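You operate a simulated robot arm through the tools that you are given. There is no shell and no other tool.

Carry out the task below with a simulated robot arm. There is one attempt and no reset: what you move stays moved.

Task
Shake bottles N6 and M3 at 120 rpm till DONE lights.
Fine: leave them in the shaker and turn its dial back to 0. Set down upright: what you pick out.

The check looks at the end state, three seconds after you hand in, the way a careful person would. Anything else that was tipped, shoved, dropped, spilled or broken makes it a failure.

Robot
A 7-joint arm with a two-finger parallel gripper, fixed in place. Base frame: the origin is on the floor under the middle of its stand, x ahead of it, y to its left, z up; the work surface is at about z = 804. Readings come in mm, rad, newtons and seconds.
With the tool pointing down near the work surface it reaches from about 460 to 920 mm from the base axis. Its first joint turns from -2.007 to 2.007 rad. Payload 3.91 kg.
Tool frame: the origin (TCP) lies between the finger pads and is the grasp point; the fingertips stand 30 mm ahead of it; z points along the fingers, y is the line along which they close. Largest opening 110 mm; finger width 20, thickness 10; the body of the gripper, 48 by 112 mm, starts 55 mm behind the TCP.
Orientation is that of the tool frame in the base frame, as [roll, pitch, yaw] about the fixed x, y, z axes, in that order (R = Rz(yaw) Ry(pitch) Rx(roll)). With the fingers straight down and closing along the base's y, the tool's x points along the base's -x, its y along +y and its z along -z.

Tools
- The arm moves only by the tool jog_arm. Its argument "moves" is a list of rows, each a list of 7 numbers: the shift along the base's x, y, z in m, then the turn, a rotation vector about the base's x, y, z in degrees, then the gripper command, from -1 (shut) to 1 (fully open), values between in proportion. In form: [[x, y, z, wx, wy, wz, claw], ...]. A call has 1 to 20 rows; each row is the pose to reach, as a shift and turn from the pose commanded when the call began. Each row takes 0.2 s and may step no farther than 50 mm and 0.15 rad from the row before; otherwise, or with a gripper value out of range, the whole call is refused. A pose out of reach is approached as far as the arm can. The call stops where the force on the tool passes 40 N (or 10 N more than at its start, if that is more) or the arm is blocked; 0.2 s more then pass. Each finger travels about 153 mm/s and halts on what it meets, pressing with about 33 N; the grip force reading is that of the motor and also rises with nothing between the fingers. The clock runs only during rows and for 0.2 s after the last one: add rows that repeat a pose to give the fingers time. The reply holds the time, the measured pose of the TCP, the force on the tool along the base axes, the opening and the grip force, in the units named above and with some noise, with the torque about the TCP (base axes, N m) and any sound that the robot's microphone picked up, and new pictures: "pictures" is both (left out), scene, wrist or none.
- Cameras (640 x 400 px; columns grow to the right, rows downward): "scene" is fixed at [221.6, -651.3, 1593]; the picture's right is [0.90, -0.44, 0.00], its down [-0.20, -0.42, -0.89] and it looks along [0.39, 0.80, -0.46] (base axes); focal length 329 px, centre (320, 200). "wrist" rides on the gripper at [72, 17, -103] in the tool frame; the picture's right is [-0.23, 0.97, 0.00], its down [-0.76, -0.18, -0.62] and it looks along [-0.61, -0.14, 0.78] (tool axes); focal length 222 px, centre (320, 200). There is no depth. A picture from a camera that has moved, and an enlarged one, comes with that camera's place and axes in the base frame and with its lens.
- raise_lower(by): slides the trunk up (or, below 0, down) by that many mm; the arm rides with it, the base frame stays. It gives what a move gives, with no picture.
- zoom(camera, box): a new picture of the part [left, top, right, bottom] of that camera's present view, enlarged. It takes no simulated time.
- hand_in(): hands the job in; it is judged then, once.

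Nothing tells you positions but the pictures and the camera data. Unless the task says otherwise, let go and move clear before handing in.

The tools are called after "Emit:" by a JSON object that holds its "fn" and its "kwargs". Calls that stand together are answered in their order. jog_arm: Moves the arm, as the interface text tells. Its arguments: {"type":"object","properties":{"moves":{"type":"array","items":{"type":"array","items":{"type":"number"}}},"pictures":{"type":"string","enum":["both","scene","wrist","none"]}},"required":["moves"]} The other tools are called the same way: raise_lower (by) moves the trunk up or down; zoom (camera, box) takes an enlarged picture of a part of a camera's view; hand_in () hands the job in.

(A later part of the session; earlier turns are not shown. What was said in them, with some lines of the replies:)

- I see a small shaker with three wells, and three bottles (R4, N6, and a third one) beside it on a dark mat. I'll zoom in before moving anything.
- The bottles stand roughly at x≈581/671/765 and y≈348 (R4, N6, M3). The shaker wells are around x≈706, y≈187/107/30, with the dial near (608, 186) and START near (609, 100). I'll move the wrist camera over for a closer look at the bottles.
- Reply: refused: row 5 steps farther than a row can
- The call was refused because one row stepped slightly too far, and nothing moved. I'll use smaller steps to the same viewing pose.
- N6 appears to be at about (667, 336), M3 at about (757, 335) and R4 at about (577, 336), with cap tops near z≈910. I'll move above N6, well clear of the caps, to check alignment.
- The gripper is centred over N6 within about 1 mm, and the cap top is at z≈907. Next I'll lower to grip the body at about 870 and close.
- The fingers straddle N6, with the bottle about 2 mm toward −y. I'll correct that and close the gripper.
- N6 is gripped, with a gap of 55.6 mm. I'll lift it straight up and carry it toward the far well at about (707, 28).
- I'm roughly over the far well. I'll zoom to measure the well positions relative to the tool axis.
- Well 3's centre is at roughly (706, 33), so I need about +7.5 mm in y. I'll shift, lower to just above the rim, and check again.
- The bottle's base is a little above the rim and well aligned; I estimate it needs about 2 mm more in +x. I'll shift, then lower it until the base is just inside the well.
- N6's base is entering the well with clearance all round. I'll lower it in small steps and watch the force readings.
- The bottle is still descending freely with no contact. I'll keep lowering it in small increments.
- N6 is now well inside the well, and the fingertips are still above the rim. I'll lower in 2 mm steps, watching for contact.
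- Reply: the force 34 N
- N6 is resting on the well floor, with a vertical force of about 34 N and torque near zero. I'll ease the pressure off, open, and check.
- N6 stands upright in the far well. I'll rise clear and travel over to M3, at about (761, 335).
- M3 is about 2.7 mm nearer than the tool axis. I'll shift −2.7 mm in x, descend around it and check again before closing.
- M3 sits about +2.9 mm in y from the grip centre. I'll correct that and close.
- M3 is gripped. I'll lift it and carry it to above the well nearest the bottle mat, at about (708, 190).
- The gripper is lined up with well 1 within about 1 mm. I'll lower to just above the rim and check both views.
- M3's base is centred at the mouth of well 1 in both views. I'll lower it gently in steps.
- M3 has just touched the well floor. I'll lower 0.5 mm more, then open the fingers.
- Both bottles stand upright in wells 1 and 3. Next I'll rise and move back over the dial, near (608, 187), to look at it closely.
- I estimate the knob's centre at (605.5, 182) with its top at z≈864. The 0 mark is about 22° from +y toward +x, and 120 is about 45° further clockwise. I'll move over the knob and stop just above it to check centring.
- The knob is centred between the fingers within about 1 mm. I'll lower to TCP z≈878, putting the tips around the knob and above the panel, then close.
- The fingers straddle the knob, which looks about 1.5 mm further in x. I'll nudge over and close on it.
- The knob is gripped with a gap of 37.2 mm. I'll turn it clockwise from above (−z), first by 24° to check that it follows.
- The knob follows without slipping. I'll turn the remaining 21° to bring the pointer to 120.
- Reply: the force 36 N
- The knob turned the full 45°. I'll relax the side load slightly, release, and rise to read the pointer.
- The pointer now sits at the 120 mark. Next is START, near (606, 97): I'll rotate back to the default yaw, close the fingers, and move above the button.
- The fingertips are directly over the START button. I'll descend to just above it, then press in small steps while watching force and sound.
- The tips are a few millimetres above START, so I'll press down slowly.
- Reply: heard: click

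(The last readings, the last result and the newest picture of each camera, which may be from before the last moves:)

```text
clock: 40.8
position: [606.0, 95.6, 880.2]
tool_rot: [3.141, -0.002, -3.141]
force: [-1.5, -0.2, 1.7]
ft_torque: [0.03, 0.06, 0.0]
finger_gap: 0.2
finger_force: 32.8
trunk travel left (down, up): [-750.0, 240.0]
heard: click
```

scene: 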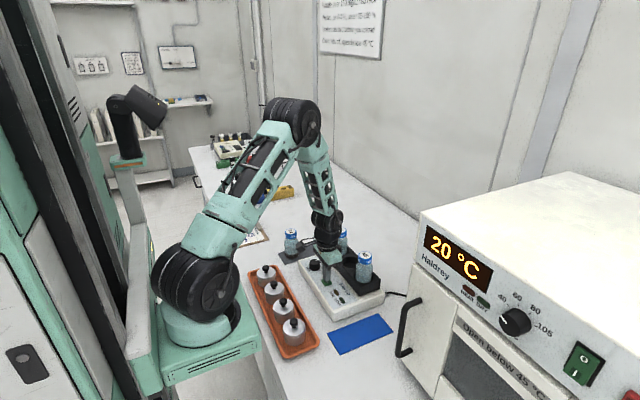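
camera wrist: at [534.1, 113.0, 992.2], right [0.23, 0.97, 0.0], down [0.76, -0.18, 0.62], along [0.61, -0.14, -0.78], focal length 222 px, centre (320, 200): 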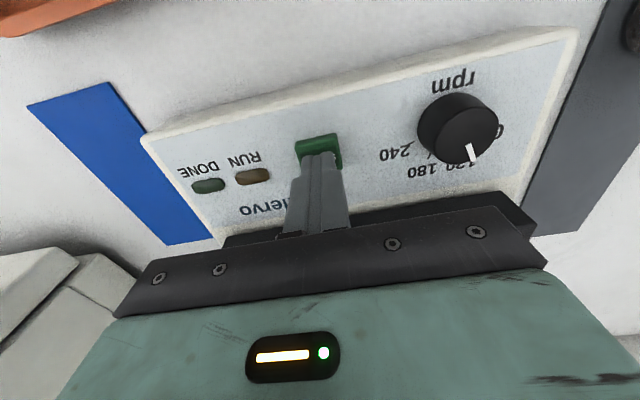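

A click was heard, so the button registered. I'll lift off and check the RUN lamp.

Emit:
{"fn": "jog_arm", "kwargs": {"moves": [[0, 0, 0.01, 0, 0, 0, -1], [0, 0, 0.05, 0, 0, 0, -1], [0, 0, 0.095, 0, 0, 0, -1], [0, 0, 0.12, 0, 0, 0, -0.4]]}}

Emit:
{"fn": "zoom", "kwargs": {"camera": "wrist", "box": [200, 30, 460, 200]}}

Emit:
{"fn": "zoom", "kwargs": {"camera": "scene", "box": [290, 230, 390, 310]}}

```text
clock: 41.8
position: [607.2, 95.0, 1000.7]
tool_rot: [-3.14, 0.0, 3.141]
force: [0.2, 0.7, -0.6]
ft_torque: [0.0, 0.04, 0.03]
finger_gap: 32.9
finger_force: 0.0
trunk travel left (down, up): [-750.0, 240.0]
camera wrist: at [535.8, 113.0, 1104.3], right [0.23, 0.97, 0.0], down [0.76, -0.18, 0.62], along [0.61, -0.14, -0.78], focal length 222 px, centre (320, 200)
```

scene: 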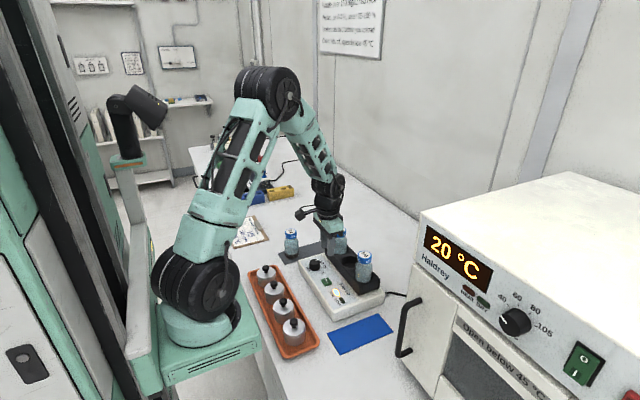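
wrist: 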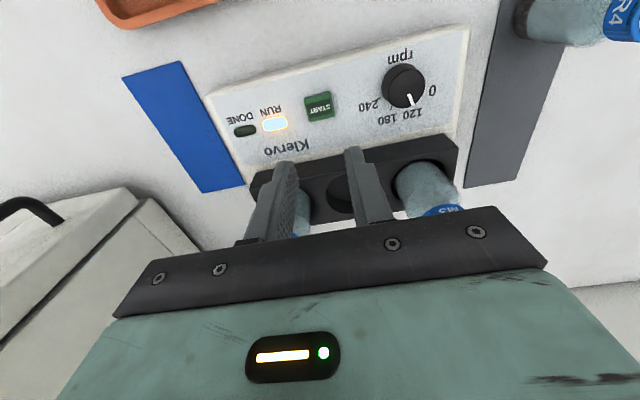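

```text
2.35 times, centred on (330, 115) of wrist
camera zoom: at [535.8, 113.0, 1104.3], right [0.23, 0.97, 0.0], down [0.76, -0.18, 0.62], along [0.61, -0.14, -0.78], focal length 523 px, centre (296, 400)
```

zoom: 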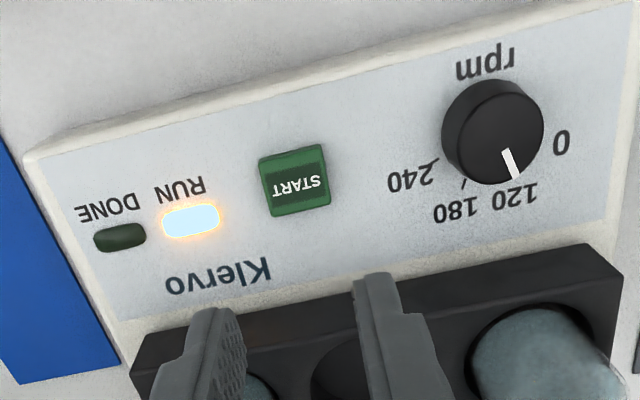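

```text
5.00 times, centred on (340, 270) of scene
camera zoom: at [221.6, -651.3, 1593.0], right [0.9, -0.44, 0.0], down [-0.2, -0.42, -0.89], along [0.39, 0.8, -0.46], focal length 1646 px, centre (220, -150)
```

zoom: 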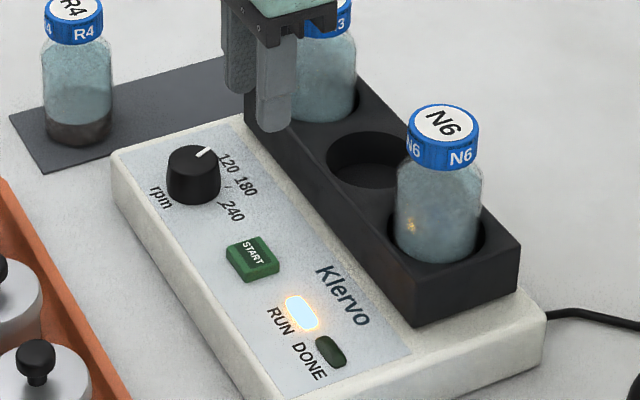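

RUN is lit with the dial at 120. While it shakes, I'll hover above the dial with the yaw pre-turned −45° for the return turn, and wait for DONE.

Emit:
{"fn": "jog_arm", "kwargs": {"moves": [[0, 0.014, 0, 0, 0, -7.5, 0.2], [0, 0.028, 0, 0, 0, -15, 0.2], [0, 0.042, 0, 0, 0, -22.5, 0.2], [0, 0.056, 0, 0, 0, -30, 0.2], [0, 0.07, 0, 0, 0, -37.5, 0.2], [-0.0018, 0.0848, 0, 0, 0, -45, 0.2], [-0.0018, 0.0848, 0, 0, 0, -45, 0.2], [-0.0018, 0.0848, 0, 0, 0, -45, 0.2], [-0.0018, 0.0848, 0, 0, 0, -45, 0.2], [-0.0018, 0.0848, 0, 0, 0, -45, 0.2]]}}

Emit:
{"fn": "zoom", "kwargs": {"camera": "scene", "box": [290, 230, 390, 310]}}

Emit:
{"fn": "zoom", "kwargs": {"camera": "wrist", "box": [230, 20, 430, 190]}}

```text
clock: 44.0
position: [604.7, 181.5, 1001.1]
tool_rot: [-3.141, -0.003, 2.357]
force: [0.8, -0.1, -0.6]
ft_torque: [0.0, -0.01, 0.01]
finger_gap: 66.1
finger_force: 0.1
trunk travel left (down, up): [-750.0, 240.0]
camera wrist: at [566.0, 245.2, 1104.0], right [0.85, 0.53, 0.0], down [0.41, -0.66, 0.62], along [0.33, -0.53, -0.78], focal length 222 px, centre (320, 200)
```

scene: 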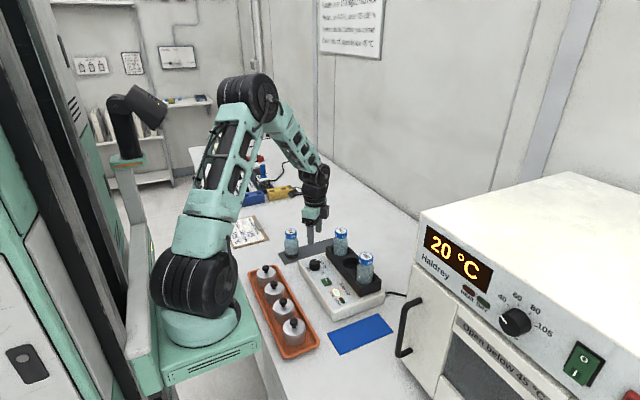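
wrist: 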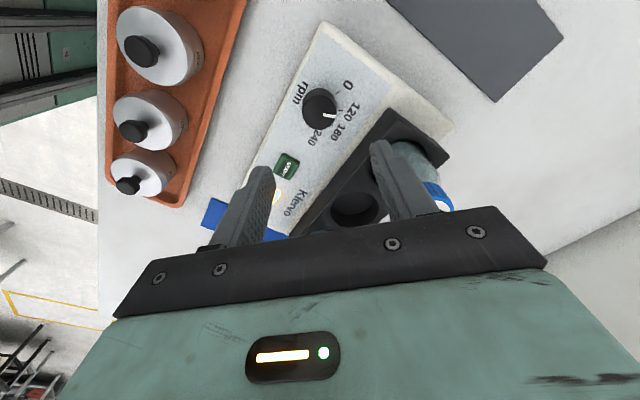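

```text
5.00 times, centred on (340, 270) of scene
camera zoom: at [221.6, -651.3, 1593.0], right [0.9, -0.44, 0.0], down [-0.2, -0.42, -0.89], along [0.39, 0.8, -0.46], focal length 1646 px, centre (220, -150)
```

zoom: 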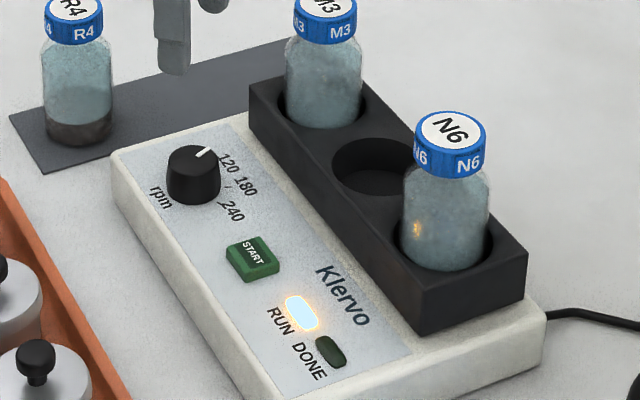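

```text
2.35 times, centred on (330, 105) of wrist
camera zoom: at [566.0, 245.2, 1104.0], right [0.85, 0.53, 0.0], down [0.41, -0.66, 0.62], along [0.33, -0.53, -0.78], focal length 523 px, centre (296, 424)
```

zoom: 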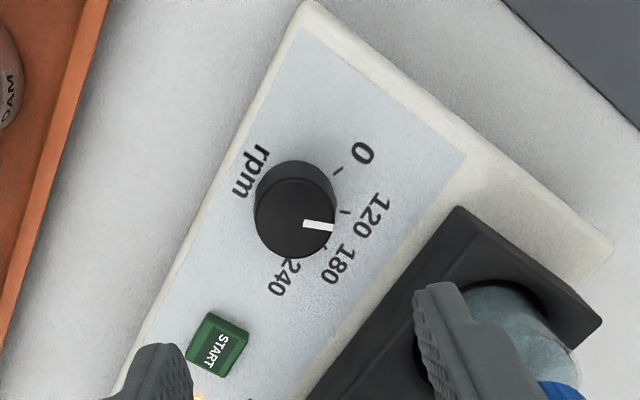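

It's shaking, with RUN lit and the rack moving. I'll hold still and keep checking for the DONE lamp.

Emit:
{"fn": "jog_arm", "kwargs": {"moves": [[0, 0, 0, 0, 0, 0, 0.2], [0, 0, 0, 0, 0, 0, 0.2], [0, 0, 0, 0, 0, 0, 0.2], [0, 0, 0, 0, 0, 0, 0.2], [0, 0, 0, 0, 0, 0, 0.2], [0, 0, 0, 0, 0, 0, 0.2], [0, 0, 0, 0, 0, 0, 0.2], [0, 0, 0, 0, 0, 0, 0.2], [0, 0, 0, 0, 0, 0, 0.2], [0, 0, 0, 0, 0, 0, 0.2], [0, 0, 0, 0, 0, 0, 0.2], [0, 0, 0, 0, 0, 0, 0.2], [0, 0, 0, 0, 0, 0, 0.2], [0, 0, 0, 0, 0, 0, 0.2], [0, 0, 0, 0, 0, 0, 0.2], [0, 0, 0, 0, 0, 0, 0.2], [0, 0, 0, 0, 0, 0, 0.2], [0, 0, 0, 0, 0, 0, 0.2], [0, 0, 0, 0, 0, 0, 0.2], [0, 0, 0, 0, 0, 0, 0.2]], "pictures": "none"}}

Emit:
{"fn": "zoom", "kwargs": {"camera": "scene", "box": [290, 230, 390, 310]}}

```text
clock: 48.2
position: [603.3, 181.7, 1001.1]
tool_rot: [3.141, 0.002, 2.356]
force: [0.9, 0.1, -0.2]
ft_torque: [-0.03, 0.02, -0.02]
finger_gap: 65.9
finger_force: 0.1
trunk travel left (down, up): [-750.0, 240.0]
```

```text
5.00 times, centred on (340, 270) of scene
camera zoom: at [221.6, -651.3, 1593.0], right [0.9, -0.44, 0.0], down [-0.2, -0.42, -0.89], along [0.39, 0.8, -0.46], focal length 1646 px, centre (220, -150)
```

zoom: 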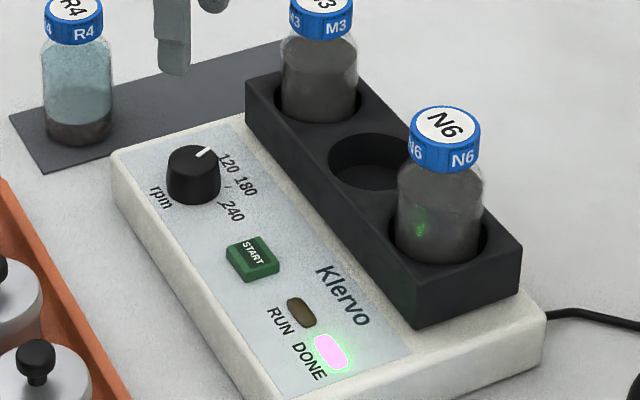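

DONE is lit and RUN is off. Next I'll lower around the knob, checking centring just above it first.

Emit:
{"fn": "jog_arm", "kwargs": {"moves": [[0, 0, -0.04, 0, 0, 0, 0.2], [0, 0, -0.08, 0, 0, 0, 0.2], [0, 0, -0.092, 0, 0, 0, 0.2], [0, 0, -0.092, 0, 0, 0, 0.2]]}}

Emit:
{"fn": "zoom", "kwargs": {"camera": "wrist", "box": [200, 50, 440, 220]}}

Emit:
{"fn": "zoom", "kwargs": {"camera": "scene", "box": [290, 230, 350, 280]}}

```text
clock: 49.2
position: [604.1, 180.7, 908.7]
tool_rot: [-3.141, 0.001, 2.356]
force: [-0.6, 0.3, 0.3]
ft_torque: [0.0, 0.0, 0.01]
finger_gap: 66.0
finger_force: 0.1
trunk travel left (down, up): [-750.0, 240.0]
camera wrist: at [565.7, 244.8, 1011.0], right [0.85, 0.53, 0.0], down [0.41, -0.66, 0.62], along [0.33, -0.53, -0.78], focal length 222 px, centre (320, 200)
```

scene: 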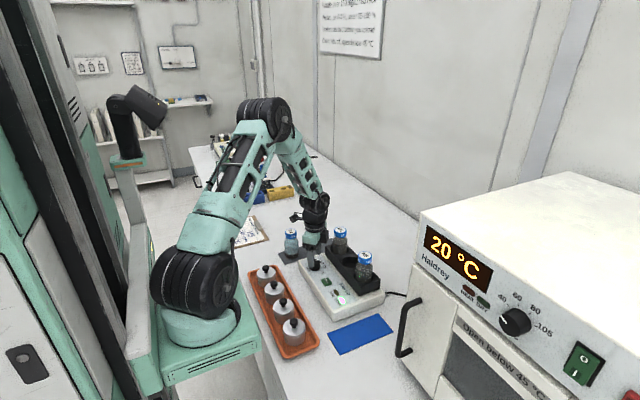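
wrist: 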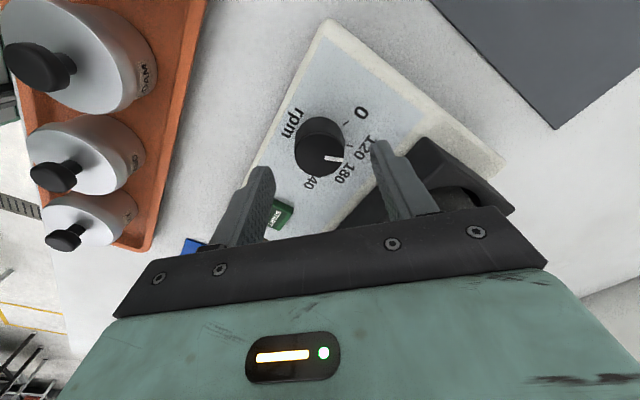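

```text
2.35 times, centred on (320, 135) of wrist
camera zoom: at [565.7, 244.8, 1011.0], right [0.85, 0.53, 0.0], down [0.41, -0.66, 0.62], along [0.33, -0.53, -0.78], focal length 523 px, centre (320, 353)
```

zoom: 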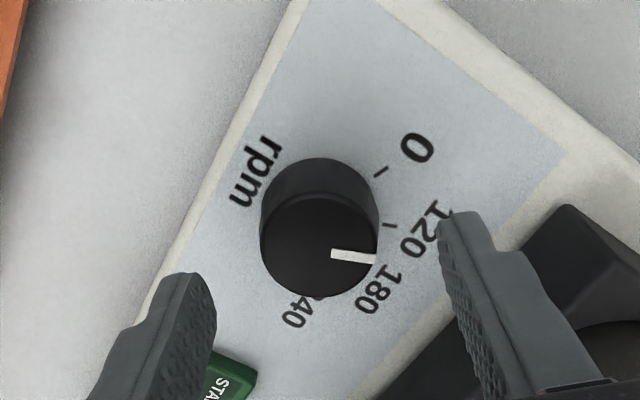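

```text
8.00 times, centred on (320, 255) of scene
camera zoom: at [221.6, -651.3, 1593.0], right [0.9, -0.44, 0.0], down [-0.2, -0.42, -0.89], along [0.39, 0.8, -0.46], focal length 2634 px, centre (320, -240)
```

zoom: 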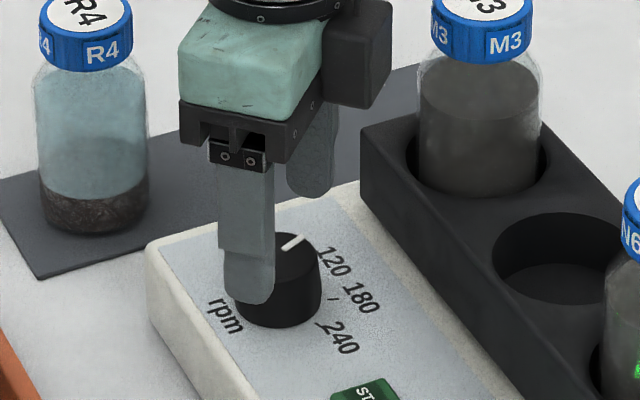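

The knob is centred. I'll lower, grip, and turn +45° back toward 0.

Emit:
{"fn": "jog_arm", "kwargs": {"moves": [[0.0005, -0.0005, -0.015, 0, 0, 0, 0.2], [0.0005, -0.0005, -0.03, 0, 0, 0, 0.2], [0.0005, -0.0005, -0.03, 0, 0, 0, -0.2], [0.0005, -0.0005, -0.03, 0, 0, 0, -1], [0.0005, -0.0005, -0.03, 0, 0, 0, -1], [0.0005, -0.0005, -0.03, 0, 0, 0, -1]]}}

Emit:
{"fn": "zoom", "kwargs": {"camera": "wrist", "box": [200, 70, 440, 240]}}

```text
clock: 50.6
position: [604.8, 180.7, 879.0]
tool_rot: [-3.141, 0.0, 2.357]
force: [1.6, 2.2, -2.9]
ft_torque: [0.1, -0.16, 0.0]
finger_gap: 37.4
finger_force: 45.2
trunk travel left (down, up): [-750.0, 240.0]
camera wrist: at [566.0, 244.5, 981.0], right [0.85, 0.53, 0.0], down [0.41, -0.66, 0.62], along [0.33, -0.53, -0.78], focal length 222 px, centre (320, 200)
```

scene: 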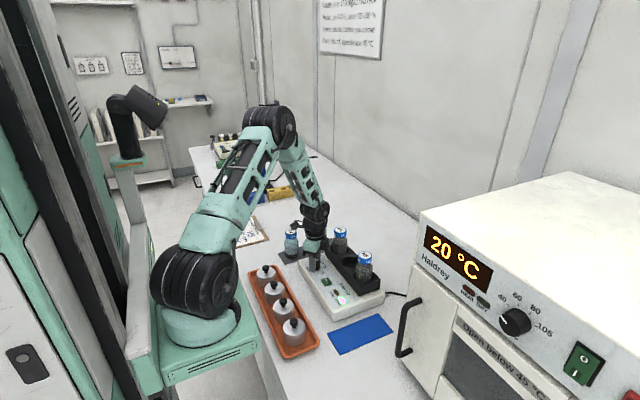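
wrist: 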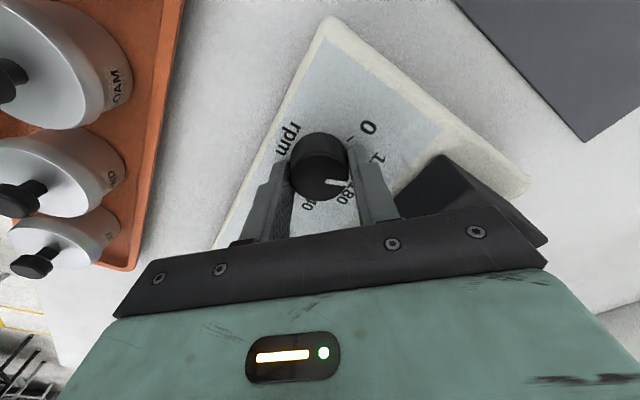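

```text
2.35 times, centred on (320, 155) of wrist
camera zoom: at [566.0, 244.5, 981.0], right [0.85, 0.53, 0.0], down [0.41, -0.66, 0.62], along [0.33, -0.53, -0.78], focal length 523 px, centre (320, 306)
```

zoom: 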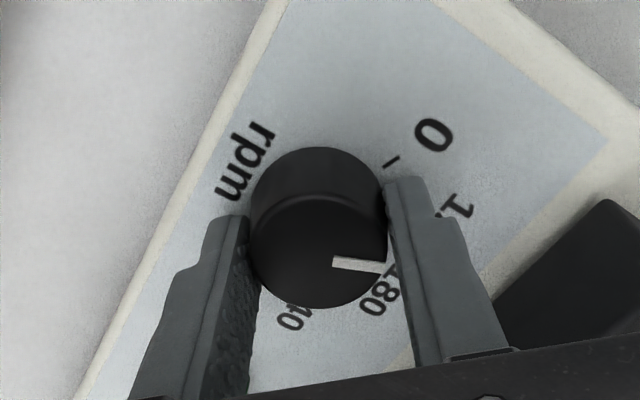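

The knob is gripped with low side forces. I'll turn it +45° (counter-clockwise from above) back to 0.

Emit:
{"fn": "jog_arm", "kwargs": {"moves": [[0, 0, 0, 0, 0, 7.5, -1], [0, 0, 0, 0, 0, 15, -1], [0, 0, 0, 0, 0, 22.5, -1], [0, 0, 0, 0, 0, 30, -1], [0, 0, 0, 0, 0, 37.5, -1], [0, 0, 0, 0, 0, 45, -1], [0, 0, 0, 0, 0, 45, -1]]}}

Emit:
{"fn": "zoom", "kwargs": {"camera": "wrist", "box": [200, 70, 440, 240]}}

Emit:
{"fn": "zoom", "kwargs": {"camera": "scene", "box": [290, 235, 350, 285]}}

```text
clock: 52.2
position: [604.3, 183.1, 878.4]
tool_rot: [-3.141, -0.002, -3.139]
force: [-1.5, 13.6, -18.5]
ft_torque: [0.52, -0.08, -0.03]
finger_gap: 37.5
finger_force: 44.9
trunk travel left (down, up): [-750.0, 240.0]
camera wrist: at [533.6, 199.5, 981.2], right [0.22, 0.97, 0.0], down [0.76, -0.18, 0.62], along [0.61, -0.14, -0.78], focal length 222 px, centre (320, 200)
```

scene: 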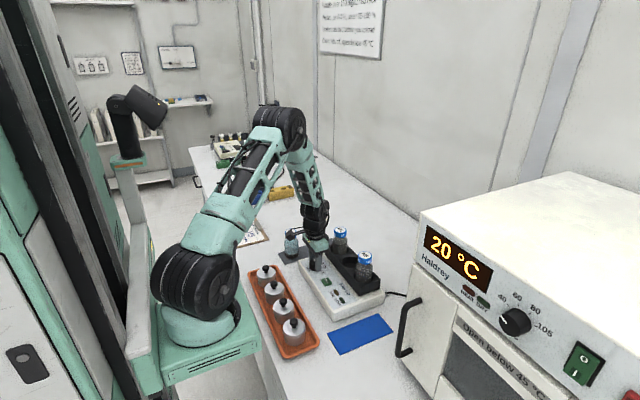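
wrist: 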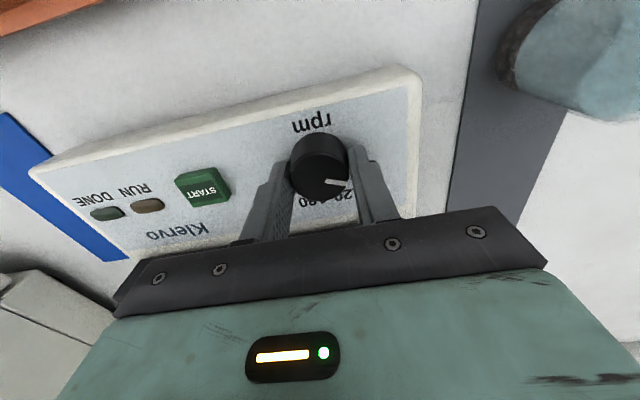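

```text
2.35 times, centred on (320, 155) of wrist
camera zoom: at [533.6, 199.5, 981.2], right [0.22, 0.97, 0.0], down [0.76, -0.18, 0.62], along [0.61, -0.14, -0.78], focal length 523 px, centre (320, 306)
```

zoom: 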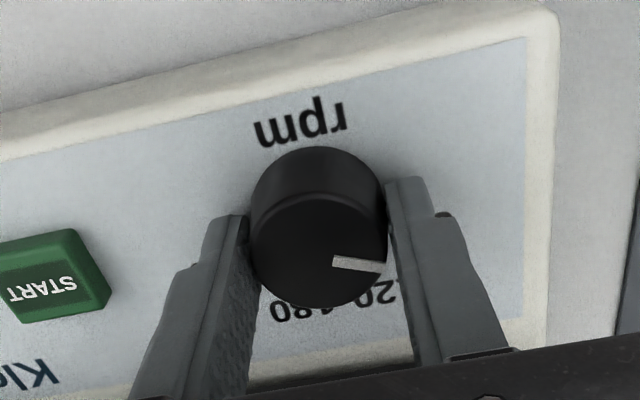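

```text
8.00 times, centred on (320, 260) of scene
camera zoom: at [221.6, -651.3, 1593.0], right [0.9, -0.44, 0.0], down [-0.2, -0.42, -0.89], along [0.39, 0.8, -0.46], focal length 2634 px, centre (320, -280)
```

zoom: 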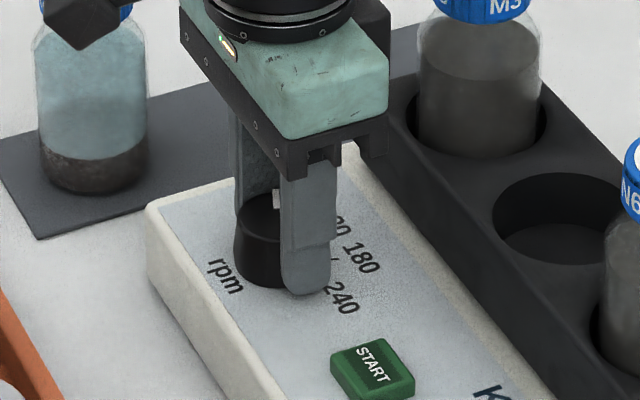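

The knob has turned back to yaw 0 and the lamps are off. I'll release, rise and check the pointer.

Emit:
{"fn": "jog_arm", "kwargs": {"moves": [[0, 0.001, 0.0, 0, 0, 0, -1], [0, 0.001, 0.0, 0, 0, 0, -0.2], [0, 0.001, 0.0, 0, 0, 0, 0.2], [0, 0.001, 0.0, 0, 0, 0, 0.2], [0, 0.001, 0.035, 0, 0, 0, 0.2], [0, 0.001, 0.08, 0, 0, 0, 0.2], [0, 0.001, 0.106, 0, 0, 0, 0.2], [0, 0.001, 0.106, 0, 0, 0, 0.2]]}}

Emit:
{"fn": "zoom", "kwargs": {"camera": "wrist", "box": [220, 30, 420, 180]}}

Emit:
{"fn": "zoom", "kwargs": {"camera": "scene", "box": [290, 235, 350, 285]}}

Emit:
{"fn": "zoom", "kwargs": {"camera": "scene", "box": [270, 200, 410, 310]}}

```text
clock: 54.0
position: [603.5, 183.8, 984.4]
tool_rot: [3.14, 0.0, 3.142]
force: [-0.1, -0.6, 0.2]
ft_torque: [0.01, 0.03, 0.0]
finger_gap: 66.1
finger_force: 0.1
trunk travel left (down, up): [-750.0, 240.0]
camera wrist: at [533.3, 200.9, 1088.2], right [0.23, 0.97, 0.0], down [0.76, -0.18, 0.62], along [0.61, -0.14, -0.78], focal length 222 px, centre (320, 200)
```

scene: 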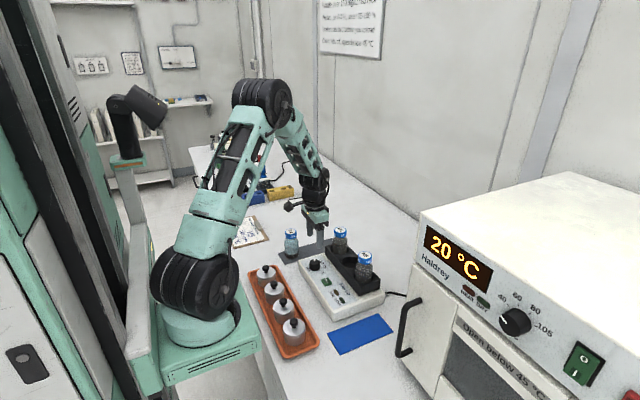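
wrist: 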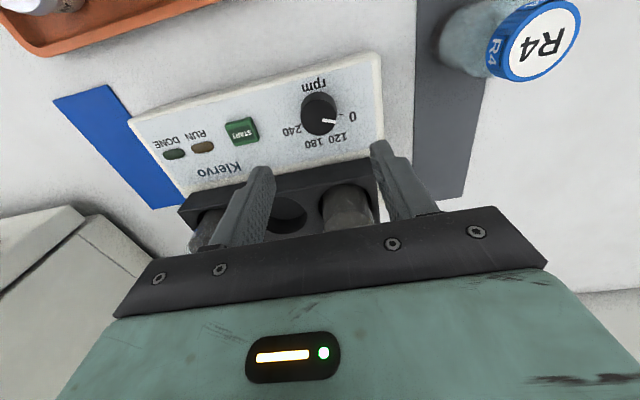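

```text
2.67 times, centred on (320, 105) of wrist
camera zoom: at [533.3, 200.9, 1088.2], right [0.23, 0.97, 0.0], down [0.76, -0.18, 0.62], along [0.61, -0.14, -0.78], focal length 592 px, centre (320, 453)
```

zoom: 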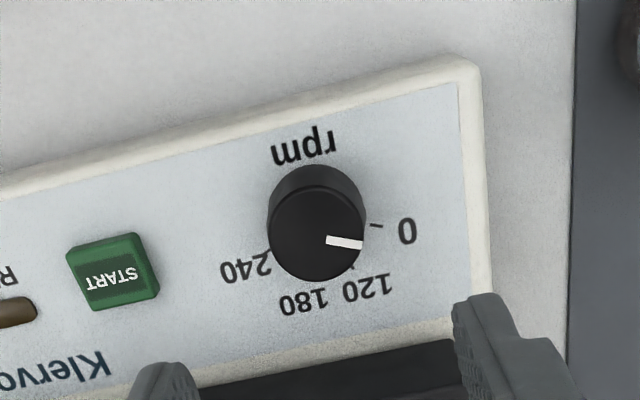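

```text
8.00 times, centred on (320, 260) of scene
camera zoom: at [221.6, -651.3, 1593.0], right [0.9, -0.44, 0.0], down [-0.2, -0.42, -0.89], along [0.39, 0.8, -0.46], focal length 2634 px, centre (320, -280)
```

zoom: 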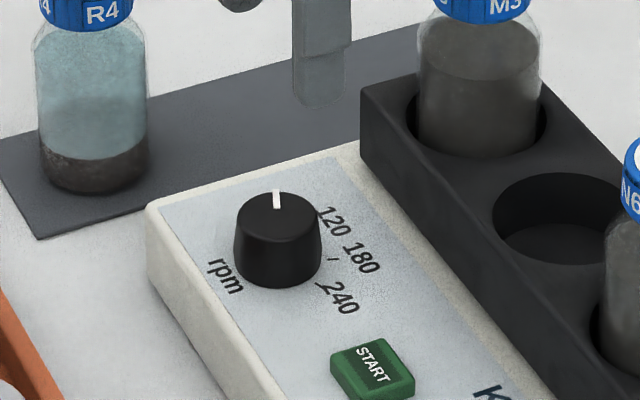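

```text
3.64 times, centred on (340, 255) of scene
camera zoom: at [221.6, -651.3, 1593.0], right [0.9, -0.44, 0.0], down [-0.2, -0.42, -0.89], along [0.39, 0.8, -0.46], focal length 1197 px, centre (247, 0)
```

zoom: 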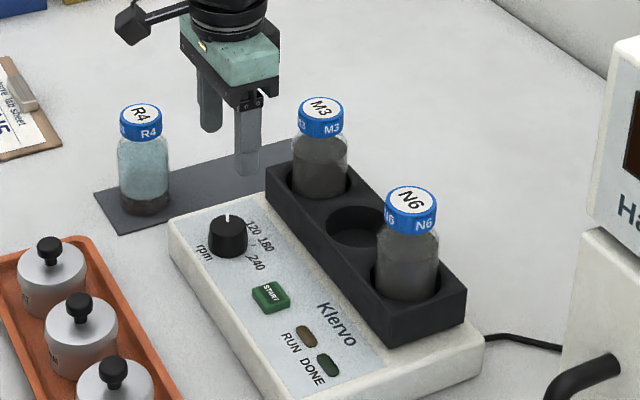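

The pointer is back at 0, and M3 and N6 stand upright in the shaker, visibly mixed. R4 and everything else are untouched. I'll move the arm clear before handing in.

Emit:
{"fn": "jog_arm", "kwargs": {"moves": [[0, 0, 0.04, 0, 0, 0, 0.2], [0, 0, 0.08, 0, 0, 0, 0.2], [-0.01, -0.02, 0.12, 0, 0, 0, 0.2], [-0.03, -0.04, 0.16, 0, 0, 0, 0.2], [-0.05, -0.06, 0.2, 0, 0, 0, 0.2], [-0.05, -0.06, 0.2, 0, 0, 0, 0.2]]}}

Emit:
{"fn": "zoom", "kwargs": {"camera": "scene", "box": [270, 200, 410, 310]}}

```text
clock: 55.4
position: [556.7, 120.7, 1184.4]
tool_rot: [3.14, -0.001, 3.141]
force: [0.1, -0.5, 0.0]
ft_torque: [-0.02, 0.01, 0.01]
finger_gap: 66.0
finger_force: 0.0
trunk travel left (down, up): [-750.0, 240.0]
camera wrist: at [485.1, 138.8, 1286.8], right [0.23, 0.97, 0.0], down [0.76, -0.18, 0.62], along [0.61, -0.14, -0.78], focal length 222 px, centre (320, 200)
```

scene: 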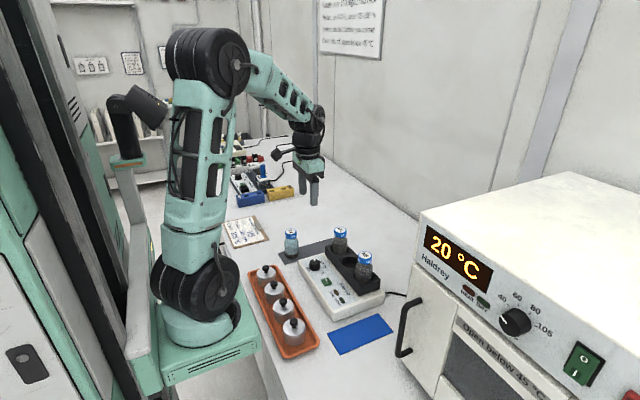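
wrist: 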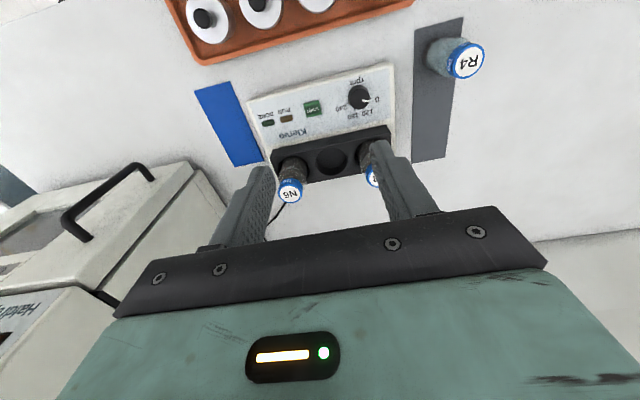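

```text
3.64 times, centred on (340, 255) of scene
camera zoom: at [221.6, -651.3, 1593.0], right [0.9, -0.44, 0.0], down [-0.2, -0.42, -0.89], along [0.39, 0.8, -0.46], focal length 1197 px, centre (247, 0)
```

zoom: 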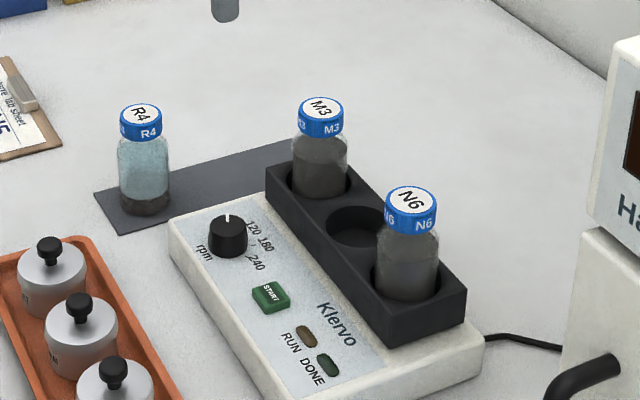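

The arm is clear, the dial is at 0, and N6 and M3 stand upright in the shaker after the 120 rpm run reached DONE. I'm handing in.

Emit:
{"fn": "hand_in", "kwargs": {}}

```text
The job is handed in.
```

Bottles N6 and M3 were shaken at 120 rpm until DONE lit, and the job is handed in. They look fully mixed and are standing upright in the two outer wells of the shaker.

The dial is back at 0 and both lamps are off. I touched nothing besides those two bottles, the dial and the START button, and the arm was clear before I handed in.
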